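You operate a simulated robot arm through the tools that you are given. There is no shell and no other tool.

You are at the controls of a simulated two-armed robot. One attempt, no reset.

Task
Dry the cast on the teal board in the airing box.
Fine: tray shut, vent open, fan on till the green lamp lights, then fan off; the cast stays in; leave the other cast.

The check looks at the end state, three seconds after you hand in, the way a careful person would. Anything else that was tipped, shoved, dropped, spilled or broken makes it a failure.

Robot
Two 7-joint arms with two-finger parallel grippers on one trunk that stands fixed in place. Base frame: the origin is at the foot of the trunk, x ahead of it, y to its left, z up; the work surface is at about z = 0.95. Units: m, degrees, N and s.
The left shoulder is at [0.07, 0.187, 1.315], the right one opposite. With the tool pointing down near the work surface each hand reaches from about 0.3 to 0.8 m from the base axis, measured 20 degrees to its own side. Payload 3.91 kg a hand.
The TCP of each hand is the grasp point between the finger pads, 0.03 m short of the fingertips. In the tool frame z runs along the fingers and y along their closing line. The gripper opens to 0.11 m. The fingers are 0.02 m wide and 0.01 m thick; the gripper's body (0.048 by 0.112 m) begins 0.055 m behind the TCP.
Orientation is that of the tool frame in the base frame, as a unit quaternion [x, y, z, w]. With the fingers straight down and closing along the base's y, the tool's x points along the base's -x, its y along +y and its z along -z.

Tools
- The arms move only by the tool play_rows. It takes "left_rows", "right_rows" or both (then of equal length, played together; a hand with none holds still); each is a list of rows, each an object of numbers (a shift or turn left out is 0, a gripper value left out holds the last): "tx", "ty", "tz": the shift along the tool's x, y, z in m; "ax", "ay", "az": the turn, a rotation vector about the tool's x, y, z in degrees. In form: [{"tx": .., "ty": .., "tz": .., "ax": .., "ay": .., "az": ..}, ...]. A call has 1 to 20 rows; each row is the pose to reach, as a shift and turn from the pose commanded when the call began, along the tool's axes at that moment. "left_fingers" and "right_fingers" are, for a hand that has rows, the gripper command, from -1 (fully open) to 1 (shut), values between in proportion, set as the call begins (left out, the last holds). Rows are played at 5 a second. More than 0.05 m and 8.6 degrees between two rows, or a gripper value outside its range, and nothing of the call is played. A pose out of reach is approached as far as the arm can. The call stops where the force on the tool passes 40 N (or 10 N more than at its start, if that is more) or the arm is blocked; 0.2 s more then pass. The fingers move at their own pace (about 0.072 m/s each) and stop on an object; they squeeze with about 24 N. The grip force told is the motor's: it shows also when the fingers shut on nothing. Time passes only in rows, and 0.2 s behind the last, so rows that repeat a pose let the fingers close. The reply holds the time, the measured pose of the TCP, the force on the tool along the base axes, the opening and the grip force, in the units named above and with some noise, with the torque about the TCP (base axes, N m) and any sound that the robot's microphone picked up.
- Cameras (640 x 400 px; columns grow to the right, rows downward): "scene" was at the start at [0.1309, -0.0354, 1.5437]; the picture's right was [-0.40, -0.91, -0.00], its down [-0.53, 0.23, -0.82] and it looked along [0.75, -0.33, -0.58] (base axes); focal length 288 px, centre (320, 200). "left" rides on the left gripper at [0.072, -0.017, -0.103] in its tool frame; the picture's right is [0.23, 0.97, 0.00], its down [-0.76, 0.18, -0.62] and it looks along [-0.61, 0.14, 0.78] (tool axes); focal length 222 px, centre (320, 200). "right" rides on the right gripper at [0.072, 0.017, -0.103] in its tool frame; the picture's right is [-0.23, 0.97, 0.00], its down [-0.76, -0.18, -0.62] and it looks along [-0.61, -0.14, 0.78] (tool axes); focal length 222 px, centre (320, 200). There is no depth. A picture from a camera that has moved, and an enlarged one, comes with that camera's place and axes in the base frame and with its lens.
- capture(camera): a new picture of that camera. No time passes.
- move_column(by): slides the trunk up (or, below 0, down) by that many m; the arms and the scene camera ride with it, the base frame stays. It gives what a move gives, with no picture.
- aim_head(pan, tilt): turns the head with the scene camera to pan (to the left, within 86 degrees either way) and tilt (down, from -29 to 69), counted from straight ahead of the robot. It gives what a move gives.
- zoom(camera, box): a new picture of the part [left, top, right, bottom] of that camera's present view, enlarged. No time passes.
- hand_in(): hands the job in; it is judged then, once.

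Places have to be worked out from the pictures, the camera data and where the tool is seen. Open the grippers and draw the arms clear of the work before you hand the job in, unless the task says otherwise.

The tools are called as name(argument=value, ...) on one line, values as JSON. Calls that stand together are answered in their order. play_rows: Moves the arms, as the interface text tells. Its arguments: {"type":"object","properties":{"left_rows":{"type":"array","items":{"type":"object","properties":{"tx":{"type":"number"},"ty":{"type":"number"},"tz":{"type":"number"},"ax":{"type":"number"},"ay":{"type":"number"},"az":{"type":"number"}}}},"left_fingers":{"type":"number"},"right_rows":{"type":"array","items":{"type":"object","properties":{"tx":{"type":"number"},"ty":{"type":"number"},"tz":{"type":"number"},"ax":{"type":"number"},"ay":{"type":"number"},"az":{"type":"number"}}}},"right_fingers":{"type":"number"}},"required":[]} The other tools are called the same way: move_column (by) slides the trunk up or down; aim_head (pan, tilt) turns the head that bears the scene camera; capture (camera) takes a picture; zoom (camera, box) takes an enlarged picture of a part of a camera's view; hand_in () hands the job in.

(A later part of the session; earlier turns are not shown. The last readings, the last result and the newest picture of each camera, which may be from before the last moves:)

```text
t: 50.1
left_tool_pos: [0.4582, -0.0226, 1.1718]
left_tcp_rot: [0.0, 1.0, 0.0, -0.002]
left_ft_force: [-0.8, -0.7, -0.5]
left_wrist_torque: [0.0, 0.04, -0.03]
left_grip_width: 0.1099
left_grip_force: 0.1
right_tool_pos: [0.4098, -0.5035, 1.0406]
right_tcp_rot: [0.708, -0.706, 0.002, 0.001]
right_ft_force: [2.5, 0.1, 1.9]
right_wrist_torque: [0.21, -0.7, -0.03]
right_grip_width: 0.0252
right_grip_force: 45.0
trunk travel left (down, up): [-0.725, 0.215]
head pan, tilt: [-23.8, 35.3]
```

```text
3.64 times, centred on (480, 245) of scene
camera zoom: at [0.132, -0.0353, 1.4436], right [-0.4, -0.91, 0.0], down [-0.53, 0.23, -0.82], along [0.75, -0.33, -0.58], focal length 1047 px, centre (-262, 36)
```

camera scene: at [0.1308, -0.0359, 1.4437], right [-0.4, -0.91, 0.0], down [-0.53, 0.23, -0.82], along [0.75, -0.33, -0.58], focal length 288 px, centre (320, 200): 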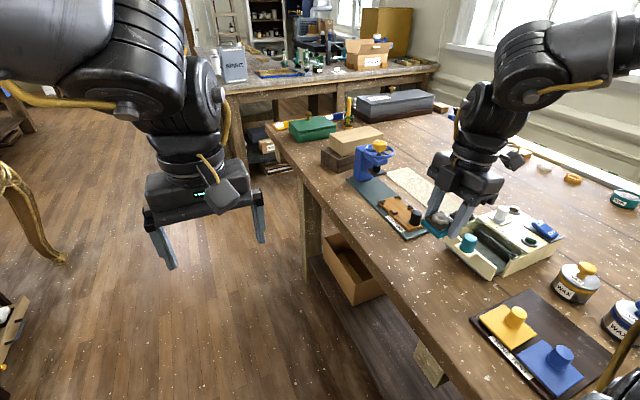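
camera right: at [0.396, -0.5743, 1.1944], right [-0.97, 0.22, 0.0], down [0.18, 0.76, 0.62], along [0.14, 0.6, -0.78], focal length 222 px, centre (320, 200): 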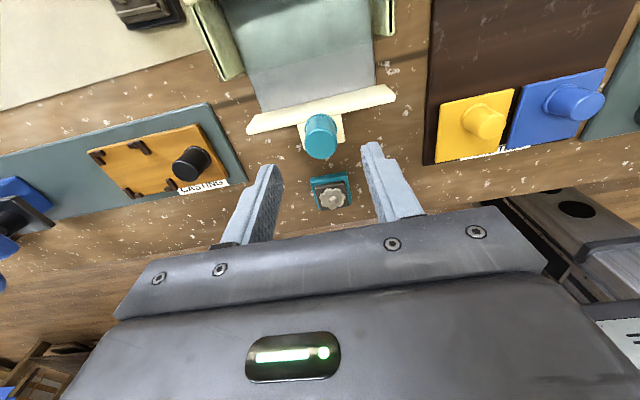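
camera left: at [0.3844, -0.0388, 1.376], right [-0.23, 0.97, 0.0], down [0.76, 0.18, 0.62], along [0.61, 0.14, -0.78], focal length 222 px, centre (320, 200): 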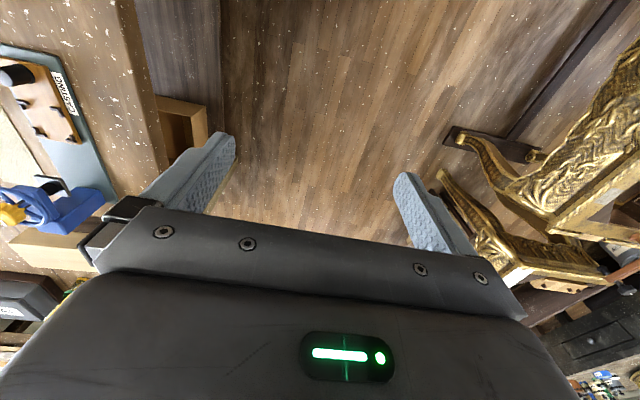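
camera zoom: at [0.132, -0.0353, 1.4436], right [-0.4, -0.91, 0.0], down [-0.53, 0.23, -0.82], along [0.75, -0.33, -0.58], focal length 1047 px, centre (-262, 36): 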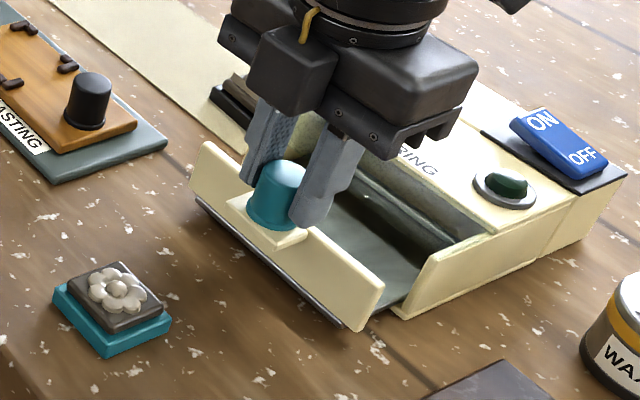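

Knob gripped. I pull the tray outward in small steps.

play_rows(right_rows=[{"tx": -0.004}, {"tx": -0.008}, {"tx": -0.012}, {"tx": -0.016}, {"tx": -0.02}])

zoom(camera="scene", box=[400, 190, 560, 300])

```text
t: 51.4
left_tool_pos: [0.4577, -0.0216, 1.171]
left_tcp_rot: [0.0, 1.0, 0.0, 0.0]
left_ft_force: [0.2, -0.4, 0.2]
left_wrist_torque: [0.03, -0.01, 0.01]
left_grip_width: 0.11
left_grip_force: 0.0
right_tool_pos: [0.4097, -0.4814, 1.0397]
right_tcp_rot: [0.708, -0.706, 0.002, 0.002]
right_ft_force: [9.7, 0.2, 6.5]
right_wrist_torque: [0.05, -0.64, -0.05]
right_grip_width: 0.025
right_grip_force: 45.0
trunk travel left (down, up): [-0.725, 0.215]
head pan, tilt: [-23.8, 35.3]
```

```text
3.64 times, centred on (480, 245) of scene
camera zoom: at [0.1325, -0.0345, 1.4437], right [-0.4, -0.91, 0.0], down [-0.53, 0.23, -0.82], along [0.75, -0.33, -0.58], focal length 1047 px, centre (-262, 36)
```

zoom: 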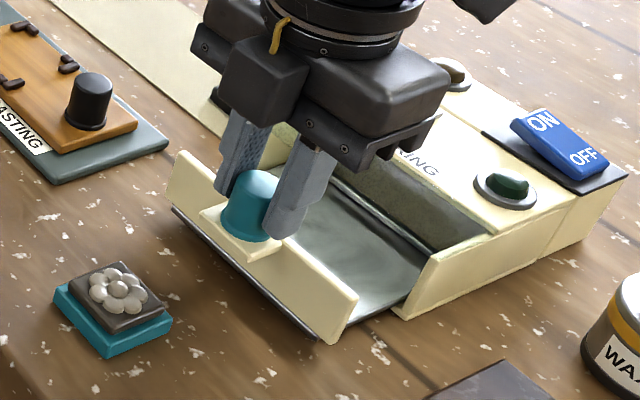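

It slides freely. I pull 12 mm more, easing the slight side load.

play_rows(right_rows=[{"ty": -0.001, "tx": -0.003}, {"ty": -0.001, "tx": -0.006}, {"ty": -0.001, "tx": -0.009}, {"ty": -0.001, "tx": -0.012}, {"ty": -0.001, "tx": -0.012}])

zoom(camera="scene", box=[400, 190, 560, 300])

```text
t: 52.5
left_tool_pos: [0.4568, -0.022, 1.1721]
left_tcp_rot: [-0.001, 1.0, -0.001, 0.0]
left_ft_force: [-0.4, 0.2, 0.1]
left_wrist_torque: [0.02, -0.01, -0.01]
left_grip_width: 0.11
left_grip_force: 0.0
right_tool_pos: [0.4105, -0.4707, 1.0401]
right_tcp_rot: [0.708, -0.706, 0.002, 0.001]
right_ft_force: [4.9, 0.3, 9.4]
right_wrist_torque: [0.24, -0.62, -0.07]
right_grip_width: 0.0248
right_grip_force: 45.0
trunk travel left (down, up): [-0.725, 0.215]
head pan, tilt: [-23.8, 35.3]
```

```text
3.64 times, centred on (480, 245) of scene
camera zoom: at [0.1309, -0.0345, 1.4438], right [-0.4, -0.91, 0.0], down [-0.53, 0.23, -0.82], along [0.75, -0.33, -0.58], focal length 1047 px, centre (-262, 36)
```

zoom: 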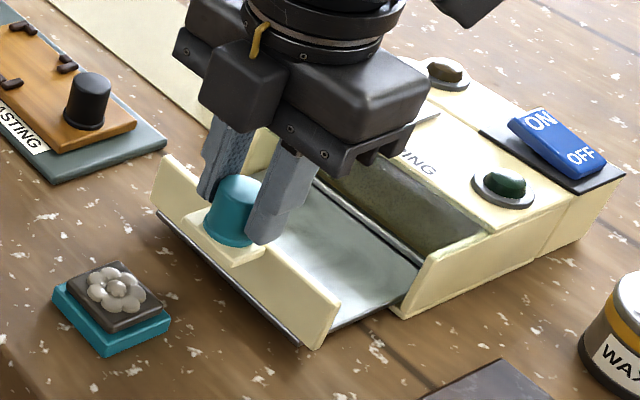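

The tray is now out with ~0.073 m exposed beyond the glass. I release the knob and rise.

play_rows(right_rows=[{}, {}, {"tz": -0.01}, {"tz": -0.04}, {"tz": -0.07}, {"tz": -0.09}, {"tz": -0.09}], right_fingers=-0.1)

capture(camera="right")

zoom(camera="scene", box=[400, 190, 560, 300])

```text
t: 54.1
left_tool_pos: [0.4566, -0.0236, 1.1714]
left_tcp_rot: [0.0, 1.0, 0.0, 0.001]
left_ft_force: [-0.1, -0.3, 0.3]
left_wrist_torque: [0.01, -0.01, -0.02]
left_grip_width: 0.1102
left_grip_force: 0.1
right_tool_pos: [0.41, -0.4719, 1.129]
right_tcp_rot: [0.709, -0.706, 0.002, 0.001]
right_ft_force: [-0.4, 0.0, 0.0]
right_wrist_torque: [0.02, -0.01, 0.02]
right_grip_width: 0.0605
right_grip_force: 0.0
trunk travel left (down, up): [-0.725, 0.215]
head pan, tilt: [-23.8, 35.3]
```

```text
taken
camera right: at [0.3962, -0.5442, 1.232], right [-0.97, 0.22, 0.0], down [0.18, 0.76, 0.62], along [0.14, 0.61, -0.78], focal length 222 px, centre (320, 200)
```

right: 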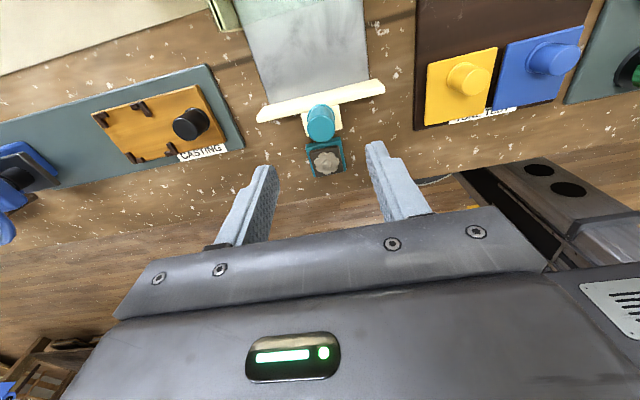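

```text
3.64 times, centred on (480, 245) of scene
camera zoom: at [0.131, -0.0357, 1.4437], right [-0.4, -0.91, 0.0], down [-0.53, 0.23, -0.82], along [0.75, -0.33, -0.58], focal length 1047 px, centre (-262, 36)
```

zoom: 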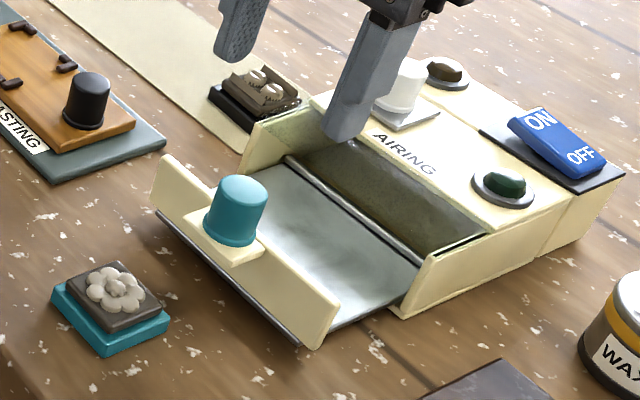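

I move over the cast at (0.4195,-0.405), fingers open to 0.07, now vertical.

play_rows(right_rows=[{"tx": -0.035, "ty": -0.005, "az": -1}, {"tx": -0.067, "ty": -0.0095, "az": -2}, {"tx": -0.067, "ty": -0.0095, "tz": 0.04, "az": -2}, {"tx": -0.067, "ty": -0.0095, "tz": 0.08, "az": -2}, {"tx": -0.067, "ty": -0.0095, "tz": 0.109, "az": -2}, {"tx": -0.067, "ty": -0.0095, "tz": 0.109, "az": -2}], right_fingers=-0.3)

capture(camera="right")

zoom(camera="scene", box=[390, 210, 510, 310])

```text
t: 55.5
left_tool_pos: [0.4557, -0.023, 1.172]
left_tcp_rot: [-0.001, 1.0, 0.0, -0.001]
left_ft_force: [-0.5, 0.5, -0.2]
left_wrist_torque: [0.01, 0.03, 0.01]
left_grip_width: 0.1101
left_grip_force: 0.2
right_tool_pos: [0.4218, -0.4075, 1.0214]
right_tcp_rot: [0.721, -0.693, 0.002, 0.001]
right_ft_force: [0.1, 0.0, -0.3]
right_wrist_torque: [-0.01, 0.0, 0.03]
right_grip_width: 0.0717
right_grip_force: 0.1
trunk travel left (down, up): [-0.725, 0.215]
head pan, tilt: [-23.8, 35.3]
```

```text
taken
camera right: at [0.4095, -0.4802, 1.125], right [-0.98, 0.19, 0.0], down [0.15, 0.77, 0.62], along [0.12, 0.61, -0.78], focal length 222 px, centre (320, 200)
```

right: 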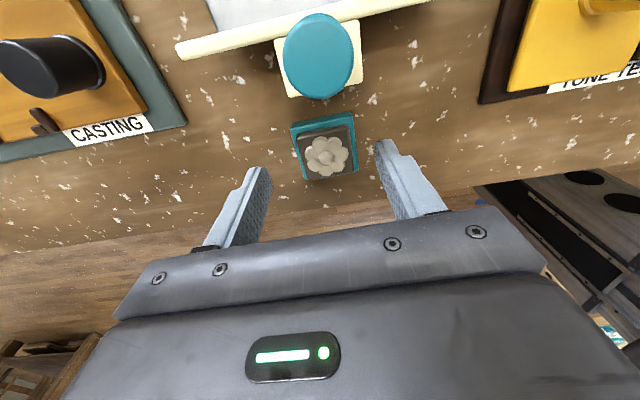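

```text
4.00 times, centred on (450, 260) of scene
camera zoom: at [0.1305, -0.0359, 1.4437], right [-0.4, -0.91, 0.0], down [-0.53, 0.23, -0.82], along [0.75, -0.33, -0.58], focal length 1152 px, centre (-200, -40)
```

zoom: 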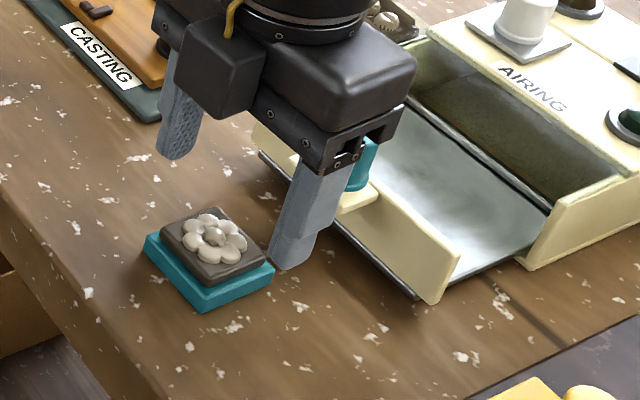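

Centred on the cast. I descend to z≈0.983 and close on the board.

play_rows(right_rows=[{"tx": -0.002, "ty": 0.001, "tz": 0.015}, {"tx": -0.002, "ty": 0.001, "tz": 0.028}, {"tx": -0.002, "ty": 0.001, "tz": 0.0375}, {"tx": -0.002, "ty": 0.001, "tz": 0.0375}])

play_rows(right_rows=[{}, {}, {}, {}], right_fingers=1.0)

zoom(camera="scene", box=[390, 210, 510, 310])

capture(camera="right")

```text
t: 56.5
left_tool_pos: [0.4566, -0.0227, 1.1707]
left_tcp_rot: [0.0, 1.0, 0.0, 0.0]
left_ft_force: [0.8, -0.5, 1.2]
left_wrist_torque: [0.01, 0.02, -0.01]
left_grip_width: 0.1101
left_grip_force: 0.0
right_tool_pos: [0.4179, -0.403, 0.985]
right_tcp_rot: [0.72, -0.694, 0.001, 0.001]
right_ft_force: [0.7, -0.3, -0.2]
right_wrist_torque: [-0.03, 0.03, -0.01]
right_grip_width: 0.0717
right_grip_force: 0.2
trunk travel left (down, up): [-0.725, 0.215]
head pan, tilt: [-23.8, 35.3]
```

```text
t: 57.5
left_tool_pos: [0.4566, -0.0223, 1.1715]
left_tcp_rot: [0.0, 1.0, 0.0, 0.0]
left_ft_force: [0.2, 0.4, 0.4]
left_wrist_torque: [-0.03, 0.0, -0.02]
left_grip_width: 0.11
left_grip_force: 0.0
right_tool_pos: [0.4194, -0.4035, 0.984]
right_tcp_rot: [0.721, -0.693, 0.001, 0.001]
right_ft_force: [-1.0, 0.0, -0.5]
right_wrist_torque: [-0.03, 0.01, 0.0]
right_grip_width: 0.047
right_grip_force: 23.5
trunk travel left (down, up): [-0.725, 0.215]
head pan, tilt: [-23.8, 35.3]
```

```text
4.00 times, centred on (450, 260) of scene
camera zoom: at [0.131, -0.0355, 1.4437], right [-0.4, -0.91, 0.0], down [-0.53, 0.23, -0.82], along [0.75, -0.33, -0.58], focal length 1152 px, centre (-200, -40)
```

zoom: 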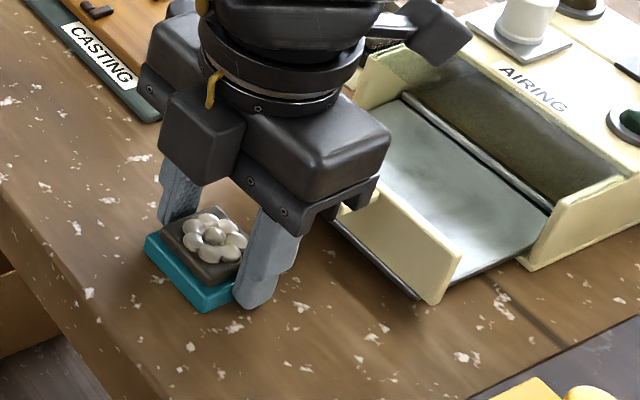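

```text
taken
camera right: at [0.4062, -0.476, 1.0873], right [-0.98, 0.19, 0.0], down [0.15, 0.77, 0.62], along [0.12, 0.61, -0.78], focal length 222 px, centre (320, 200)
```

right: 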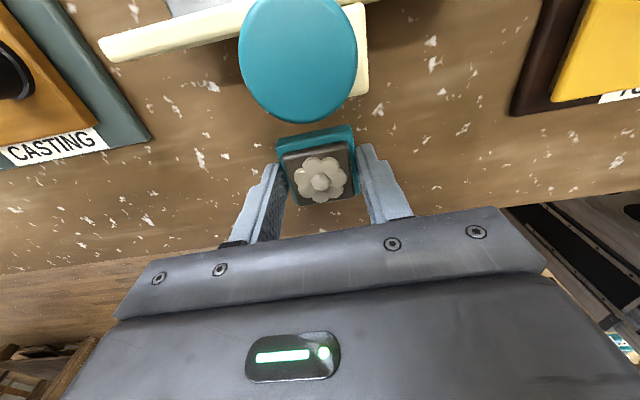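

Gripped vertically. I lift, carry over the exposed tray floor at (0.411,-0.5185), keeping well above the knob.

play_rows(right_rows=[{"tz": -0.02}, {"tz": -0.06}, {"tz": -0.1}, {"tz": -0.12, "tx": 0.01, "ty": 0.001}, {"tz": -0.12, "tx": 0.04, "ty": 0.004}, {"tz": -0.12, "tx": 0.075, "ty": 0.008, "az": 1}, {"tz": -0.12, "tx": 0.1, "ty": 0.011, "az": 2}, {"tz": -0.12, "tx": 0.1146, "ty": 0.013, "az": 2.2}, {"tz": -0.12, "tx": 0.1146, "ty": 0.013, "az": 2.2}])

capture(camera="right")

zoom(camera="scene", box=[420, 190, 540, 290])

```text
t: 59.5
left_tool_pos: [0.4572, -0.0228, 1.1726]
left_tcp_rot: [-0.001, 1.0, 0.0, 0.0]
left_ft_force: [-0.2, 0.7, 0.3]
left_wrist_torque: [0.01, -0.01, 0.02]
left_grip_width: 0.1098
left_grip_force: 0.1
right_tool_pos: [0.4099, -0.516, 1.1033]
right_tcp_rot: [0.707, -0.707, 0.0, 0.002]
right_ft_force: [0.2, 0.6, -0.6]
right_wrist_torque: [0.04, 0.02, 0.03]
right_grip_width: 0.0471
right_grip_force: 24.0
trunk travel left (down, up): [-0.725, 0.215]
head pan, tilt: [-23.8, 35.3]
```

```text
taken
camera right: at [0.3951, -0.5883, 1.2074], right [-0.97, 0.23, 0.0], down [0.18, 0.76, 0.62], along [0.14, 0.6, -0.78], focal length 222 px, centre (320, 200)
```

right: 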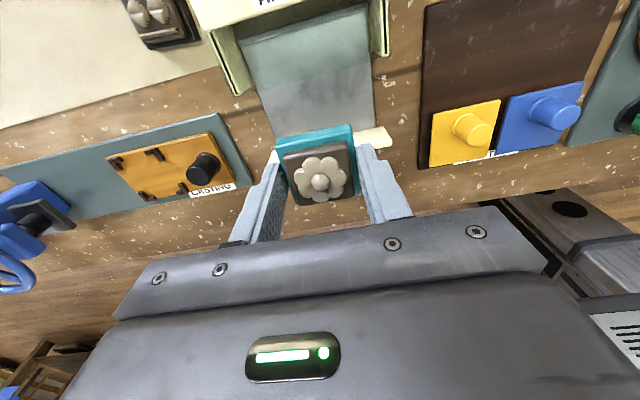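

```text
4.00 times, centred on (480, 240) of scene
camera zoom: at [0.131, -0.0353, 1.4437], right [-0.4, -0.91, 0.0], down [-0.53, 0.23, -0.82], along [0.75, -0.33, -0.58], focal length 1152 px, centre (-320, 40)
```

zoom: 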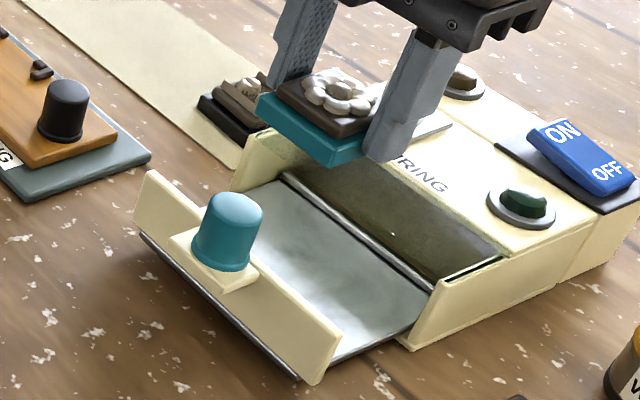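

Board spans y≈-0.540…-0.495, between the glass edge (-0.5576) and the front wall (-0.484). I lower to z≈1.015 in steps.

play_rows(right_rows=[{"tx": 0.002, "tz": 0.03}, {"tx": 0.002, "tz": 0.055}, {"tx": 0.002, "tz": 0.07}, {"tx": 0.002, "tz": 0.08}, {"tx": 0.002, "tz": 0.088}, {"tx": 0.002, "tz": 0.088}])

zoom(camera="scene", box=[430, 190, 530, 290])

capture(camera="right")

```text
t: 61.0
left_tool_pos: [0.4564, -0.0224, 1.171]
left_tcp_rot: [0.001, 1.0, 0.0, 0.0]
left_ft_force: [0.1, 0.8, -0.4]
left_wrist_torque: [0.02, -0.02, 0.01]
left_grip_width: 0.1101
left_grip_force: 0.0
right_tool_pos: [0.4095, -0.5195, 1.0169]
right_tcp_rot: [-0.707, 0.707, -0.001, -0.001]
right_ft_force: [0.2, 0.4, -1.2]
right_wrist_torque: [0.0, 0.0, -0.01]
right_grip_width: 0.0469
right_grip_force: 24.1
trunk travel left (down, up): [-0.725, 0.215]
head pan, tilt: [-23.8, 35.3]
```

```text
4.00 times, centred on (480, 240) of scene
camera zoom: at [0.1307, -0.0352, 1.4437], right [-0.4, -0.91, 0.0], down [-0.53, 0.23, -0.82], along [0.75, -0.33, -0.58], focal length 1152 px, centre (-320, 40)
```

zoom: 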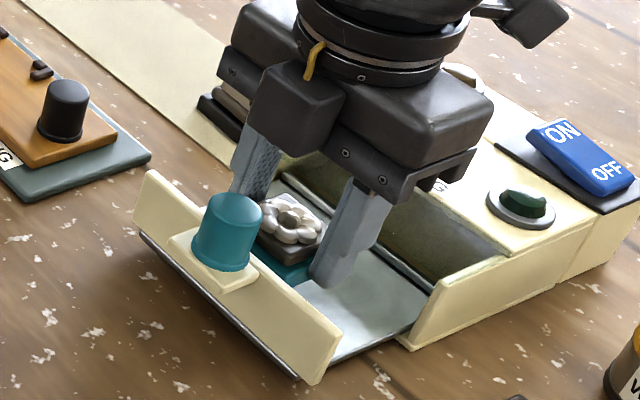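

```text
taken
camera right: at [0.3952, -0.5917, 1.119], right [-0.97, 0.23, 0.0], down [0.18, 0.76, 0.62], along [0.14, 0.6, -0.78], focal length 222 px, centre (320, 200)
```

right: 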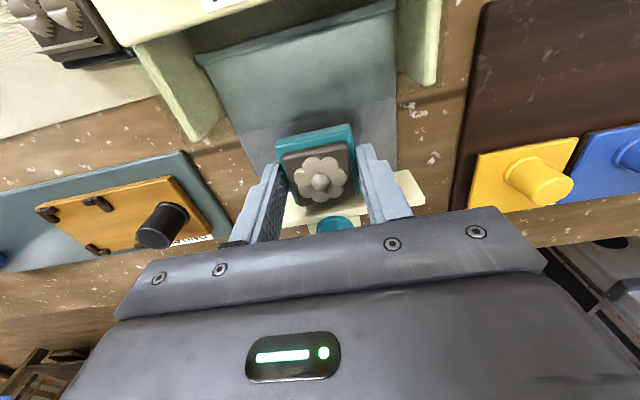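

Well inside with clearance all round. I lower further in 3 mm steps until touch.

play_rows(right_rows=[{"tz": 0.004}, {"tz": 0.008}, {"tz": 0.012}, {"tz": 0.015}])

zoom(camera="scene", box=[440, 215, 520, 275])

```text
t: 62.0
left_tool_pos: [0.4566, -0.0234, 1.1718]
left_tcp_rot: [0.0, 1.0, 0.0, 0.0]
left_ft_force: [0.1, 0.3, 0.5]
left_wrist_torque: [0.0, -0.01, 0.03]
left_grip_width: 0.1102
left_grip_force: 0.0
right_tool_pos: [0.4102, -0.5195, 1.0008]
right_tcp_rot: [-0.707, 0.707, -0.002, -0.002]
right_ft_force: [-0.3, 0.3, -0.5]
right_wrist_torque: [-0.01, 0.0, 0.0]
right_grip_width: 0.047
right_grip_force: 23.7
trunk travel left (down, up): [-0.725, 0.215]
head pan, tilt: [-23.8, 35.3]
```

```text
6.67 times, centred on (480, 245) of scene
camera zoom: at [0.1311, -0.0357, 1.4437], right [-0.4, -0.91, 0.0], down [-0.53, 0.23, -0.82], along [0.75, -0.33, -0.58], focal length 1920 px, centre (-747, -100)
```

zoom: 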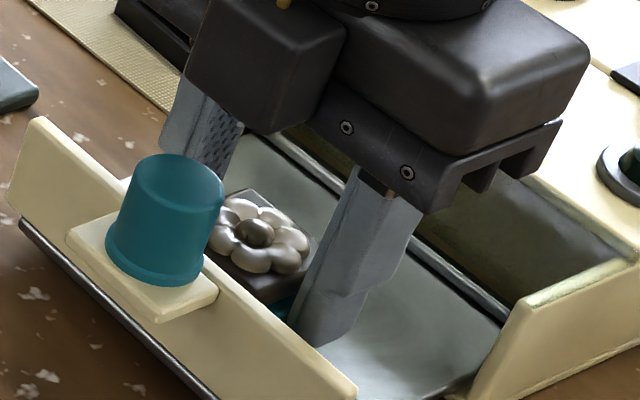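

Still free at z=1.001. Continuing in small steps.

play_rows(right_rows=[{"tz": 0.0015}, {"tz": 0.003}, {"tz": 0.0045}, {"tz": 0.006}])

zoom(camera="scene", box=[450, 225, 500, 265])

```text
t: 63.0
left_tool_pos: [0.4552, -0.023, 1.1721]
left_tcp_rot: [0.0, 1.0, 0.0, 0.0]
left_ft_force: [0.1, -1.0, 0.6]
left_wrist_torque: [-0.04, 0.01, -0.01]
left_grip_width: 0.1101
left_grip_force: 0.1
right_tool_pos: [0.4096, -0.5198, 0.9958]
right_tcp_rot: [0.707, -0.707, 0.002, 0.001]
right_ft_force: [-0.8, -1.4, 7.6]
right_wrist_torque: [0.03, 0.07, -0.03]
right_grip_width: 0.0469
right_grip_force: 23.5
trunk travel left (down, up): [-0.725, 0.215]
head pan, tilt: [-23.8, 35.3]
```

```text
10.00 times, centred on (475, 245) of scene
camera zoom: at [0.1302, -0.0347, 1.444], right [-0.4, -0.91, 0.0], down [-0.53, 0.23, -0.82], along [0.75, -0.33, -0.58], focal length 2880 px, centre (-1230, -250)
```

zoom: 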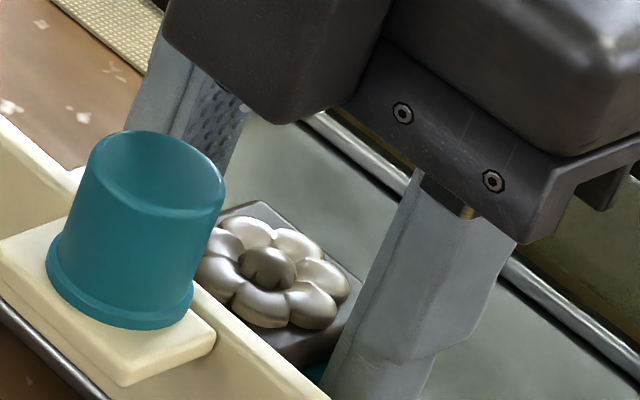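

Touchdown at 7.6 N. I release, then rise.

play_rows(right_rows=[{}, {}, {}, {"tz": -0.003}, {"tz": -0.03}, {"tz": -0.07}, {"tz": -0.11}, {"tz": -0.13}], right_fingers=-0.3)

capture(camera="right")

zoom(camera="scene", box=[420, 190, 560, 290])

```text
t: 64.8
left_tool_pos: [0.457, -0.0226, 1.1717]
left_tcp_rot: [0.0, 1.0, 0.0, 0.0]
left_ft_force: [0.8, -0.6, -0.5]
left_wrist_torque: [0.02, 0.02, 0.0]
left_grip_width: 0.1101
left_grip_force: 0.1
right_tool_pos: [0.4092, -0.5203, 1.1257]
right_tcp_rot: [0.707, -0.707, 0.001, 0.001]
right_ft_force: [-0.4, 0.6, -0.5]
right_wrist_torque: [-0.03, -0.03, 0.01]
right_grip_width: 0.0712
right_grip_force: 0.1
trunk travel left (down, up): [-0.725, 0.215]
head pan, tilt: [-23.8, 35.3]
```

```text
taken
camera right: at [0.3943, -0.5919, 1.2289], right [-0.97, 0.23, 0.0], down [0.18, 0.76, 0.62], along [0.14, 0.6, -0.78], focal length 222 px, centre (320, 200)
```

right: 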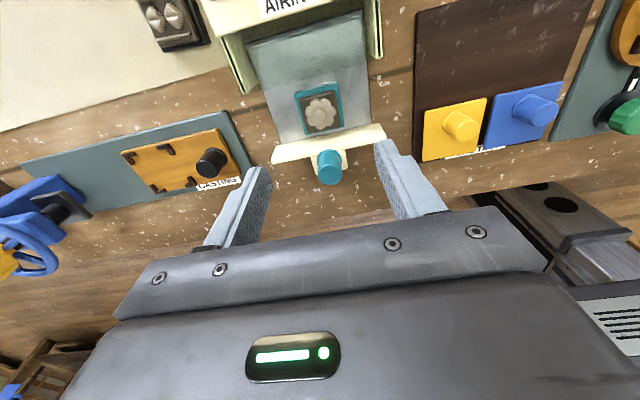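

```text
4.00 times, centred on (490, 240) of scene
camera zoom: at [0.1306, -0.0349, 1.4437], right [-0.4, -0.91, 0.0], down [-0.53, 0.23, -0.82], along [0.75, -0.33, -0.58], focal length 1152 px, centre (-360, 40)
```

zoom: 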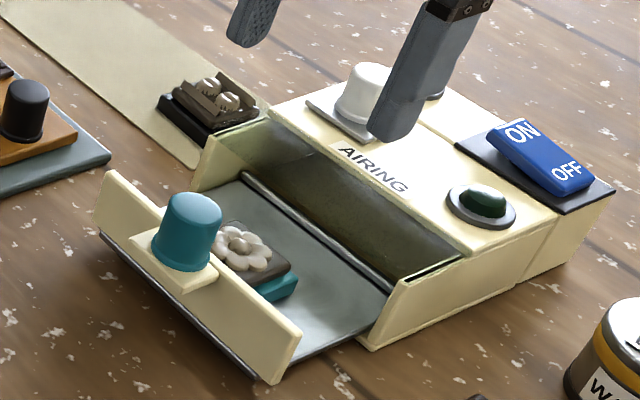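

The cast sits squarely in the tray. I return to the knob at (0.4105,-0.471) and grip it to shut the tray.

play_rows(right_rows=[{"tx": -0.025}, {"tx": -0.0495, "ty": -0.001}, {"tx": -0.0495, "ty": -0.001, "tz": 0.03}, {"tx": -0.0495, "ty": -0.001, "tz": 0.06}, {"tx": -0.0495, "ty": -0.001, "tz": 0.086}, {"tx": -0.0495, "ty": -0.001, "tz": 0.086}], right_fingers=0.0)

zoom(camera="scene", box=[420, 190, 560, 290])

capture(camera="right")

```text
t: 66.2
left_tool_pos: [0.4558, -0.0222, 1.1718]
left_tcp_rot: [-0.001, 1.0, 0.0, 0.0]
left_ft_force: [0.1, 0.1, 0.0]
left_wrist_torque: [-0.01, -0.01, 0.0]
left_grip_width: 0.11
left_grip_force: 0.0
right_tool_pos: [0.4084, -0.4728, 1.0369]
right_tcp_rot: [-0.707, 0.707, -0.002, -0.001]
right_ft_force: [-0.3, -0.2, -0.2]
right_wrist_torque: [-0.03, -0.02, -0.01]
right_grip_width: 0.0549
right_grip_force: 0.1
trunk travel left (down, up): [-0.725, 0.215]
head pan, tilt: [-23.8, 35.3]
```

```text
4.00 times, centred on (490, 240) of scene
camera zoom: at [0.1307, -0.0357, 1.4437], right [-0.4, -0.91, 0.0], down [-0.53, 0.23, -0.82], along [0.75, -0.33, -0.58], focal length 1152 px, centre (-360, 40)
```

zoom: 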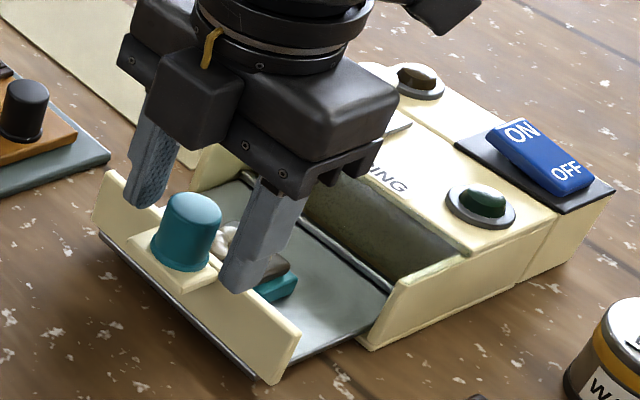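

```text
taken
camera right: at [0.3946, -0.5436, 1.1408], right [-0.97, 0.23, 0.0], down [0.18, 0.76, 0.62], along [0.14, 0.6, -0.78], focal length 222 px, centre (320, 200)
```

right: 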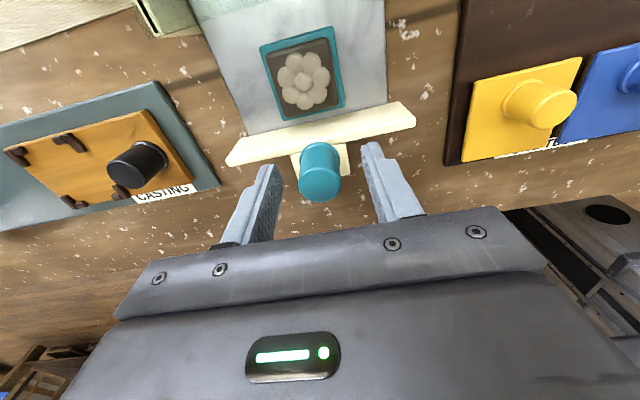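

Straddling the knob; I grip and push the tray in the first 30 mm in small steps.

play_rows(right_rows=[{"tz": -0.001}, {"tz": -0.001}, {"tz": -0.001}, {"tz": -0.001, "tx": 0.003}, {"tz": -0.001, "tx": 0.008}, {"tz": -0.001, "tx": 0.014}, {"tz": -0.001, "tx": 0.02}, {"tz": -0.001, "tx": 0.026}, {"tz": -0.001, "tx": 0.03}], right_fingers=1.0)

zoom(camera="scene", box=[420, 190, 560, 290])

capture(camera="right")

```text
t: 68.2
left_tool_pos: [0.4568, -0.0251, 1.1709]
left_tcp_rot: [0.0, 1.0, 0.001, 0.0]
left_ft_force: [-0.2, 0.2, 0.0]
left_wrist_torque: [0.0, 0.02, 0.02]
left_grip_width: 0.11
left_grip_force: 0.0
right_tool_pos: [0.41, -0.5014, 1.0398]
right_tcp_rot: [-0.706, 0.708, 0.001, -0.002]
right_ft_force: [-4.3, 0.3, -13.8]
right_wrist_torque: [-0.35, -0.61, 0.04]
right_grip_width: 0.0254
right_grip_force: 45.6
trunk travel left (down, up): [-0.725, 0.215]
head pan, tilt: [-23.8, 35.3]
```

```text
4.00 times, centred on (490, 240) of scene
camera zoom: at [0.1313, -0.0371, 1.4435], right [-0.4, -0.91, 0.0], down [-0.53, 0.23, -0.82], along [0.75, -0.33, -0.58], focal length 1152 px, centre (-360, 40)
```

zoom: 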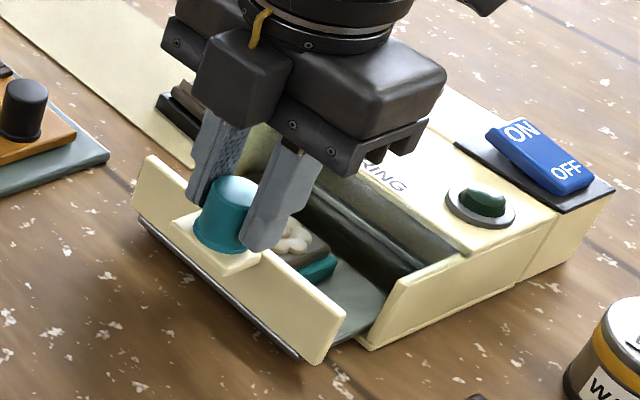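

```text
taken
camera right: at [0.3954, -0.574, 1.142], right [-0.97, 0.23, 0.0], down [0.18, 0.76, 0.62], along [0.14, 0.6, -0.78], focal length 222 px, centre (320, 200)
```

right: 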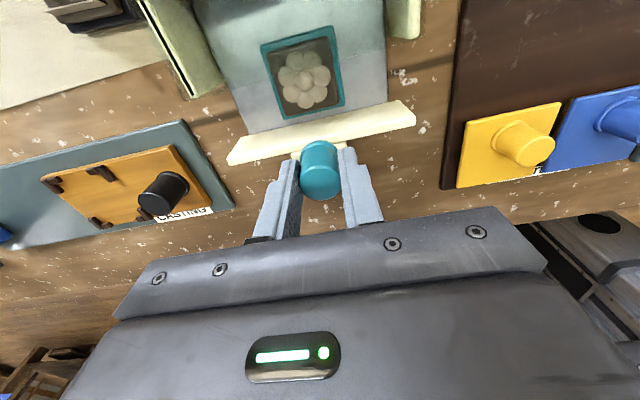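

The cast is sliding under the glass cleanly. I ease the 1 mm lift and push on to nearly shut.

play_rows(right_rows=[{"tz": 0.001, "tx": 0.005}, {"tz": 0.001, "tx": 0.011}, {"tz": 0.001, "tx": 0.017}, {"tz": 0.001, "tx": 0.023}, {"tz": 0.001, "tx": 0.029}, {"tz": 0.001, "tx": 0.035}, {"tz": 0.001, "tx": 0.037}])

zoom(camera="scene", box=[420, 190, 560, 290])

capture(camera="right")

```text
t: 69.8
left_tool_pos: [0.4571, -0.0233, 1.1725]
left_tcp_rot: [0.0, 1.0, 0.0, 0.0]
left_ft_force: [-0.2, -0.1, 0.1]
left_wrist_torque: [-0.01, 0.0, -0.01]
left_grip_width: 0.11
left_grip_force: 0.0
right_tool_pos: [0.4102, -0.5391, 1.0388]
right_tcp_rot: [-0.707, 0.707, -0.001, -0.002]
right_ft_force: [-2.9, 0.5, -3.8]
right_wrist_torque: [0.63, -0.45, 0.06]
right_grip_width: 0.025
right_grip_force: 44.5
trunk travel left (down, up): [-0.725, 0.215]
head pan, tilt: [-23.8, 35.3]
```

```text
4.00 times, centred on (490, 240) of scene
camera zoom: at [0.1305, -0.036, 1.4438], right [-0.4, -0.91, 0.0], down [-0.53, 0.23, -0.82], along [0.75, -0.33, -0.58], focal length 1152 px, centre (-360, 40)
```

zoom: 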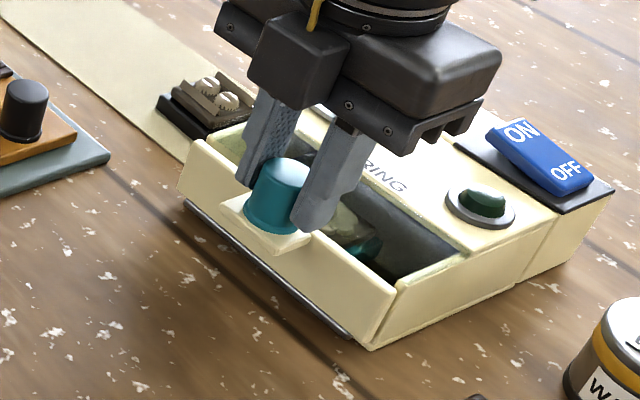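

```text
taken
camera right: at [0.3951, -0.6099, 1.1421], right [-0.97, 0.23, 0.0], down [0.18, 0.76, 0.62], along [0.14, 0.6, -0.78], focal length 222 px, centre (320, 200)
```

right: 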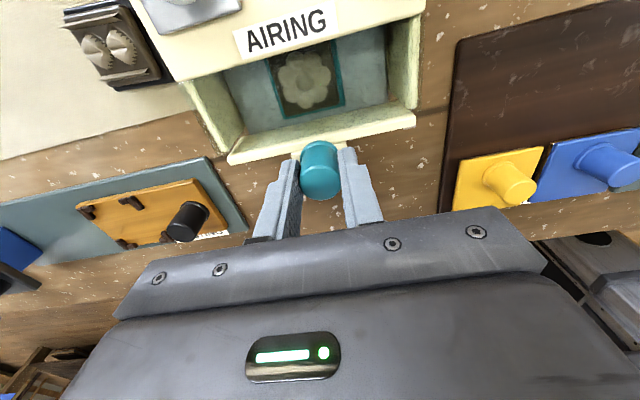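

Nearly flush; I press on 2–3 mm gently to meet the stop.

play_rows(right_rows=[{"tx": 0.001}, {"tx": 0.002}, {"tx": 0.003}, {"tx": 0.003}])

zoom(camera="right", box=[180, 60, 440, 200])

zoom(camera="scene", box=[455, 210, 535, 285])

```text
t: 70.8
left_tool_pos: [0.4564, -0.0231, 1.1712]
left_tcp_rot: [0.0, 1.0, 0.0, 0.001]
left_ft_force: [-0.1, 0.3, 0.3]
left_wrist_torque: [0.01, -0.02, -0.01]
left_grip_width: 0.1102
left_grip_force: 0.1
right_tool_pos: [0.4098, -0.5406, 1.0389]
right_tcp_rot: [0.707, -0.707, 0.001, 0.002]
right_ft_force: [-2.6, 0.6, -1.4]
right_wrist_torque: [-0.17, -0.44, 0.03]
right_grip_width: 0.025
right_grip_force: 45.3
trunk travel left (down, up): [-0.725, 0.215]
head pan, tilt: [-23.8, 35.3]
```

```text
2.46 times, centred on (310, 130) of right
camera zoom: at [0.3951, -0.6132, 1.1422], right [-0.97, 0.23, 0.0], down [0.18, 0.76, 0.62], along [0.14, 0.6, -0.78], focal length 547 px, centre (345, 372)
```

zoom: 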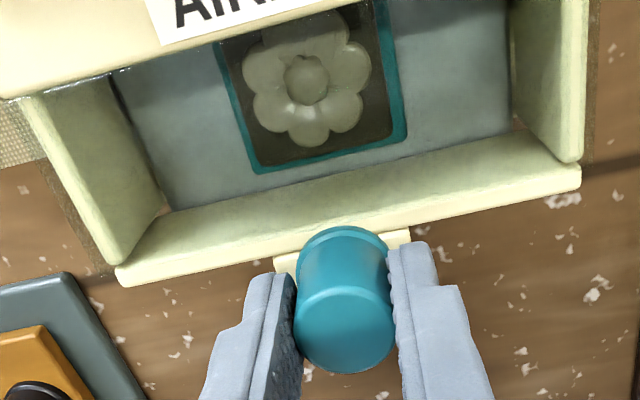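

```text
5.33 times, centred on (495, 248) of scene
camera zoom: at [0.1302, -0.0357, 1.4438], right [-0.4, -0.91, 0.0], down [-0.53, 0.23, -0.82], along [0.75, -0.33, -0.58], focal length 1536 px, centre (-613, -53)
```

zoom: 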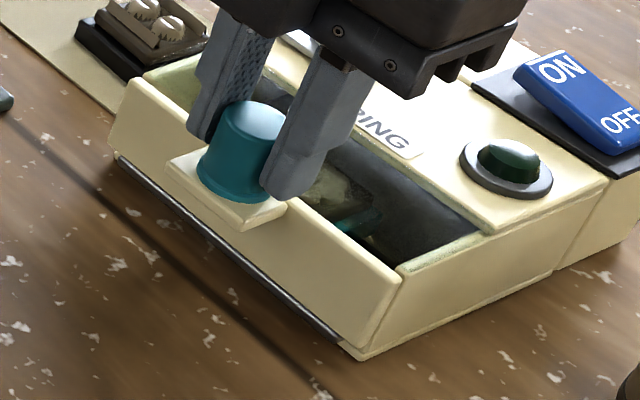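

No stop force yet; I push another 3 mm gently.

play_rows(right_rows=[{"tx": 0.001}, {"tx": 0.002}, {"tx": 0.003}, {"tx": 0.003}])

zoom(camera="right", box=[180, 60, 440, 200])

```text
t: 71.8
left_tool_pos: [0.4575, -0.0204, 1.1721]
left_tcp_rot: [0.0, 1.0, 0.0, 0.001]
left_ft_force: [0.2, 0.1, 0.1]
left_wrist_torque: [-0.01, 0.01, 0.01]
left_grip_width: 0.1099
left_grip_force: 0.1
right_tool_pos: [0.4101, -0.5426, 1.0383]
right_tcp_rot: [0.708, -0.707, 0.001, 0.0]
right_ft_force: [-5.8, 12.7, -12.1]
right_wrist_torque: [0.13, -0.44, 0.04]
right_grip_width: 0.0249
right_grip_force: 44.7
trunk travel left (down, up): [-0.725, 0.215]
head pan, tilt: [-23.8, 35.3]
```

```text
2.46 times, centred on (310, 130) of right
camera zoom: at [0.3955, -0.614, 1.1421], right [-0.97, 0.23, 0.0], down [0.18, 0.76, 0.62], along [0.14, 0.61, -0.78], focal length 547 px, centre (345, 372)
```

zoom: 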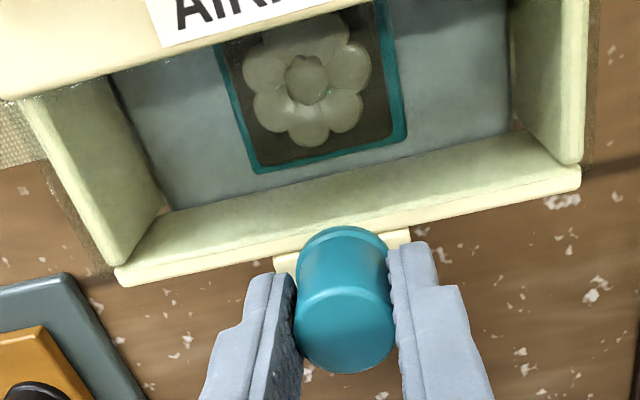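

The stop is met (12.7 N): tray is shut. I release, rise, and study the vent knob.

play_rows(right_rows=[{}, {}, {}, {"tz": -0.03}, {"tz": -0.07}, {"tz": -0.11}, {"tz": -0.13, "tx": -0.01}, {"tz": -0.13, "tx": -0.01}], right_fingers=0.0)

zoom(camera="scene", box=[450, 190, 570, 280])

zoom(camera="scene", box=[480, 195, 530, 230])

capture(camera="right")

```text
t: 73.5
left_tool_pos: [0.4573, -0.0236, 1.1722]
left_tcp_rot: [0.0, 1.0, 0.0, 0.0]
left_ft_force: [0.2, -0.6, 0.4]
left_wrist_torque: [0.0, 0.03, 0.0]
left_grip_width: 0.11
left_grip_force: 0.0
right_tool_pos: [0.4112, -0.532, 1.1685]
right_tcp_rot: [-0.707, 0.707, -0.001, -0.001]
right_ft_force: [0.5, 0.0, -0.7]
right_wrist_torque: [-0.03, 0.0, 0.01]
right_grip_width: 0.0551
right_grip_force: 0.1
trunk travel left (down, up): [-0.725, 0.215]
head pan, tilt: [-23.8, 35.3]
```

```text
4.44 times, centred on (510, 235) of scene
camera zoom: at [0.1311, -0.0359, 1.4437], right [-0.4, -0.91, 0.0], down [-0.53, 0.23, -0.82], along [0.75, -0.33, -0.58], focal length 1280 px, centre (-524, 44)
```

zoom: 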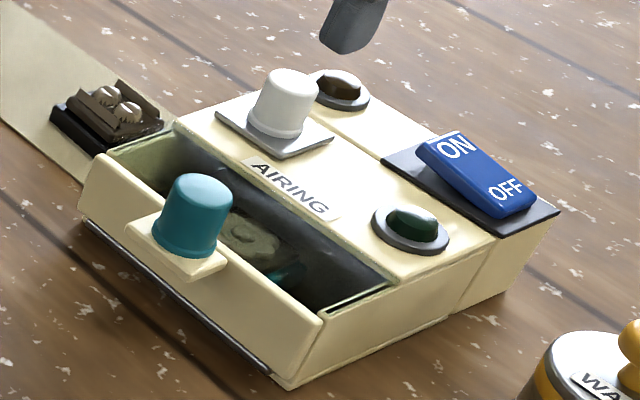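

```text
11.43 times, centred on (505, 212) of scene
camera zoom: at [0.1311, -0.0359, 1.4437], right [-0.4, -0.91, 0.0], down [-0.53, 0.23, -0.82], along [0.75, -0.33, -0.58], focal length 3291 px, centre (-1794, 57)
```

zoom: 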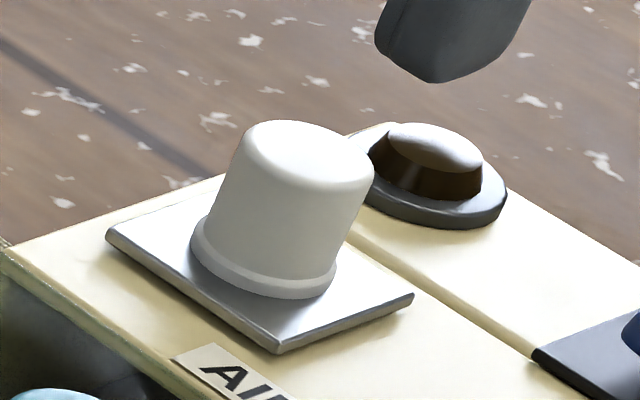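

```text
taken
camera right: at [0.3967, -0.6043, 1.2716], right [-0.97, 0.23, 0.0], down [0.18, 0.76, 0.62], along [0.14, 0.6, -0.78], focal length 222 px, centre (320, 200)
```

right: 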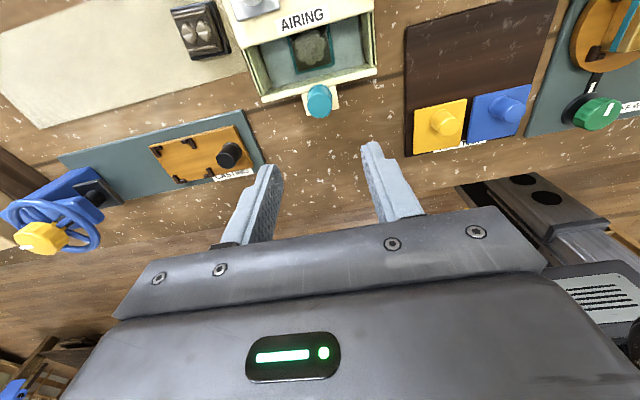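

The vent is a 0.04 m plate with a white knob at (0.4445,-0.638), knob z≈1.017–1.046; free travel seems toward -x. I move above it.

play_rows(right_rows=[{"tx": 0.035, "ty": -0.011}, {"tx": 0.07, "ty": -0.022}, {"tx": 0.1058, "ty": -0.0333}, {"tx": 0.1058, "ty": -0.0333, "tz": 0.035}, {"tx": 0.1058, "ty": -0.0333, "tz": 0.0685}, {"tx": 0.1058, "ty": -0.0333, "tz": 0.0685}])

zoom(camera="scene", box=[450, 170, 570, 260])

capture(camera="right")

```text
t: 75.0
left_tool_pos: [0.4567, -0.0222, 1.1724]
left_tcp_rot: [0.0, 1.0, 0.0, 0.0]
left_ft_force: [-0.3, 0.2, -0.2]
left_wrist_torque: [0.0, -0.01, 0.0]
left_grip_width: 0.1099
left_grip_force: 0.1
right_tool_pos: [0.444, -0.6379, 1.1009]
right_tcp_rot: [-0.707, 0.707, -0.001, -0.001]
right_ft_force: [0.1, 0.1, -0.6]
right_wrist_torque: [-0.05, -0.02, 0.01]
right_grip_width: 0.0547
right_grip_force: 0.0
trunk travel left (down, up): [-0.725, 0.215]
head pan, tilt: [-23.8, 35.3]
```

```text
4.44 times, centred on (510, 215) of scene
camera zoom: at [0.1309, -0.0346, 1.4437], right [-0.4, -0.91, 0.0], down [-0.53, 0.23, -0.82], along [0.75, -0.33, -0.58], focal length 1280 px, centre (-524, 133)
```

zoom: 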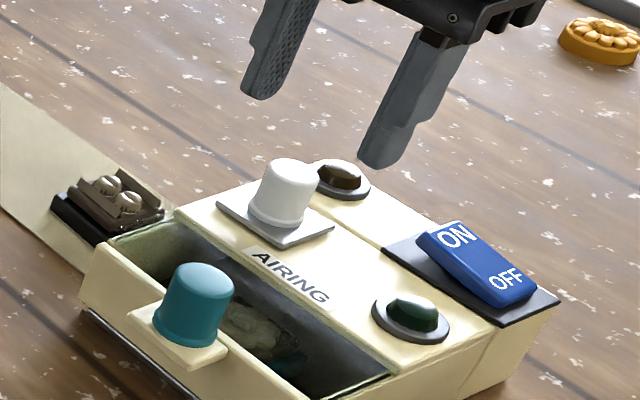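

```text
taken
camera right: at [0.4299, -0.7098, 1.2037], right [-0.97, 0.23, 0.0], down [0.18, 0.76, 0.62], along [0.14, 0.6, -0.78], focal length 222 px, centre (320, 200)
```

right: 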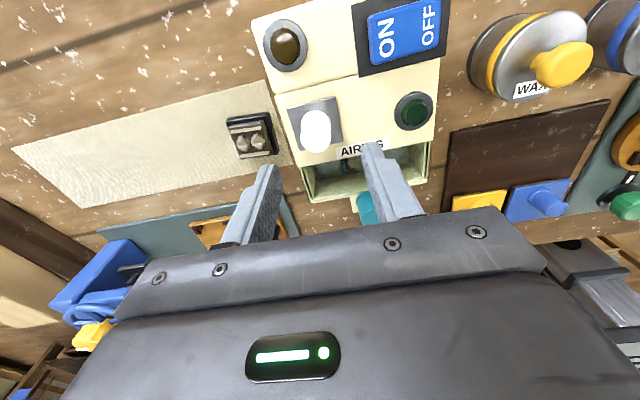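

I zoom from the wrist camera to pin the knob's position.

zoom(camera="right", box=[250, 60, 450, 190])

```text
3.08 times, centred on (350, 125) of right
camera zoom: at [0.4299, -0.7098, 1.2037], right [-0.97, 0.23, 0.0], down [0.18, 0.76, 0.62], along [0.14, 0.6, -0.78], focal length 684 px, centre (228, 431)
```

zoom: 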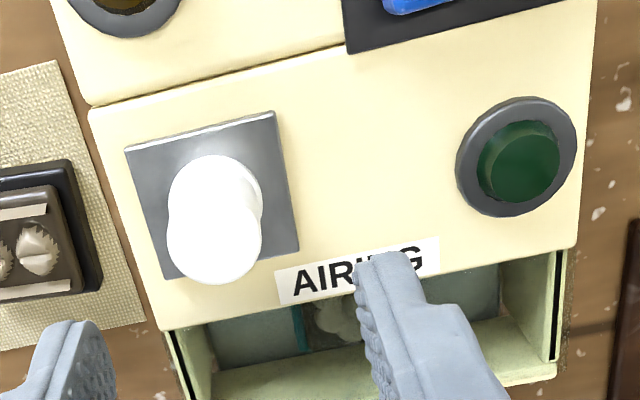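

Combining both views, the knob is at (0.448,-0.644), z≈1.012–1.039. I descend over it to TCP z≈1.048 and close.

play_rows(right_rows=[{"tx": 0.006, "ty": -0.004}, {"tx": 0.006, "ty": -0.004, "tz": 0.025}, {"tx": 0.006, "ty": -0.004, "tz": 0.043}, {"tx": 0.006, "ty": -0.004, "tz": 0.052}, {"tx": 0.006, "ty": -0.004, "tz": 0.052}])

zoom(camera="scene", box=[460, 180, 550, 250])

zoom(camera="right", box=[200, 60, 440, 220])

```text
t: 76.2
left_tool_pos: [0.457, -0.022, 1.1717]
left_tcp_rot: [0.0, 1.0, 0.0, 0.001]
left_ft_force: [0.3, 0.0, 0.1]
left_wrist_torque: [0.02, -0.02, -0.01]
left_grip_width: 0.11
left_grip_force: 0.0
right_tool_pos: [0.4478, -0.6464, 1.049]
right_tcp_rot: [0.707, -0.707, 0.001, 0.001]
right_ft_force: [-1.0, 1.0, 0.8]
right_wrist_torque: [-0.04, 0.02, -0.03]
right_grip_width: 0.0553
right_grip_force: 0.0
trunk travel left (down, up): [-0.725, 0.215]
head pan, tilt: [-23.8, 35.3]
```

```text
5.71 times, centred on (505, 215) of scene
camera zoom: at [0.1308, -0.0355, 1.4437], right [-0.4, -0.91, 0.0], down [-0.53, 0.23, -0.82], along [0.75, -0.33, -0.58], focal length 1646 px, centre (-737, 114)
```

zoom: 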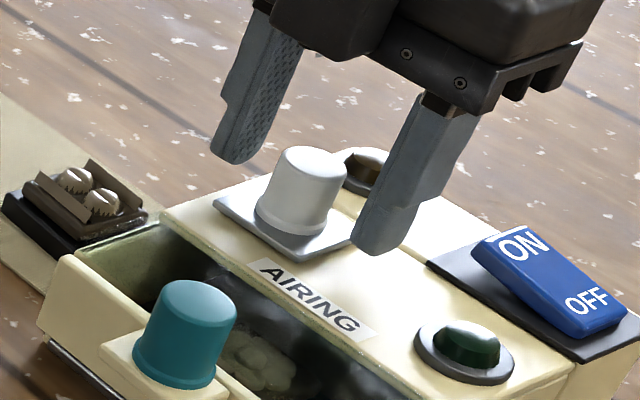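

```text
2.50 times, centred on (320, 140) of right
camera zoom: at [0.433, -0.7177, 1.1517], right [-0.97, 0.23, 0.0], down [0.18, 0.76, 0.62], along [0.14, 0.6, -0.78], focal length 555 px, centre (320, 350)
```

zoom: 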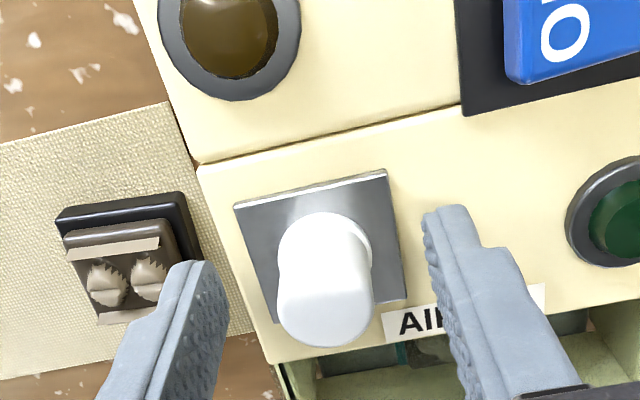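

The fingers flank the knob. I close on it.

play_rows(right_rows=[{}, {}, {}], right_fingers=1.0)

zoom(camera="scene", box=[460, 180, 550, 250])

```text
t: 77.0
left_tool_pos: [0.4559, -0.023, 1.1718]
left_tcp_rot: [0.0, 1.0, -0.001, 0.0]
left_ft_force: [-1.0, 0.9, 0.4]
left_wrist_torque: [0.01, 0.0, -0.01]
left_grip_width: 0.11
left_grip_force: 0.1
right_tool_pos: [0.4469, -0.6463, 1.0487]
right_tcp_rot: [-0.707, 0.707, -0.001, -0.002]
right_ft_force: [-2.5, 2.2, -4.1]
right_wrist_torque: [-0.07, -0.44, -0.03]
right_grip_width: 0.0226
right_grip_force: 44.7
trunk travel left (down, up): [-0.725, 0.215]
head pan, tilt: [-23.8, 35.3]
```

```text
5.71 times, centred on (505, 215) of scene
camera zoom: at [0.1304, -0.0356, 1.4437], right [-0.4, -0.91, 0.0], down [-0.53, 0.23, -0.82], along [0.75, -0.33, -0.58], focal length 1646 px, centre (-737, 114)
```

zoom: 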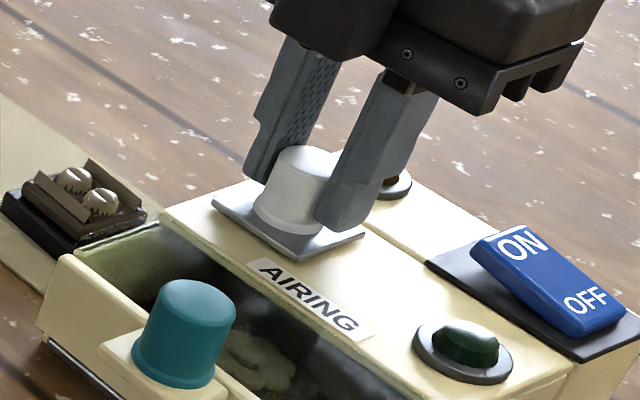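

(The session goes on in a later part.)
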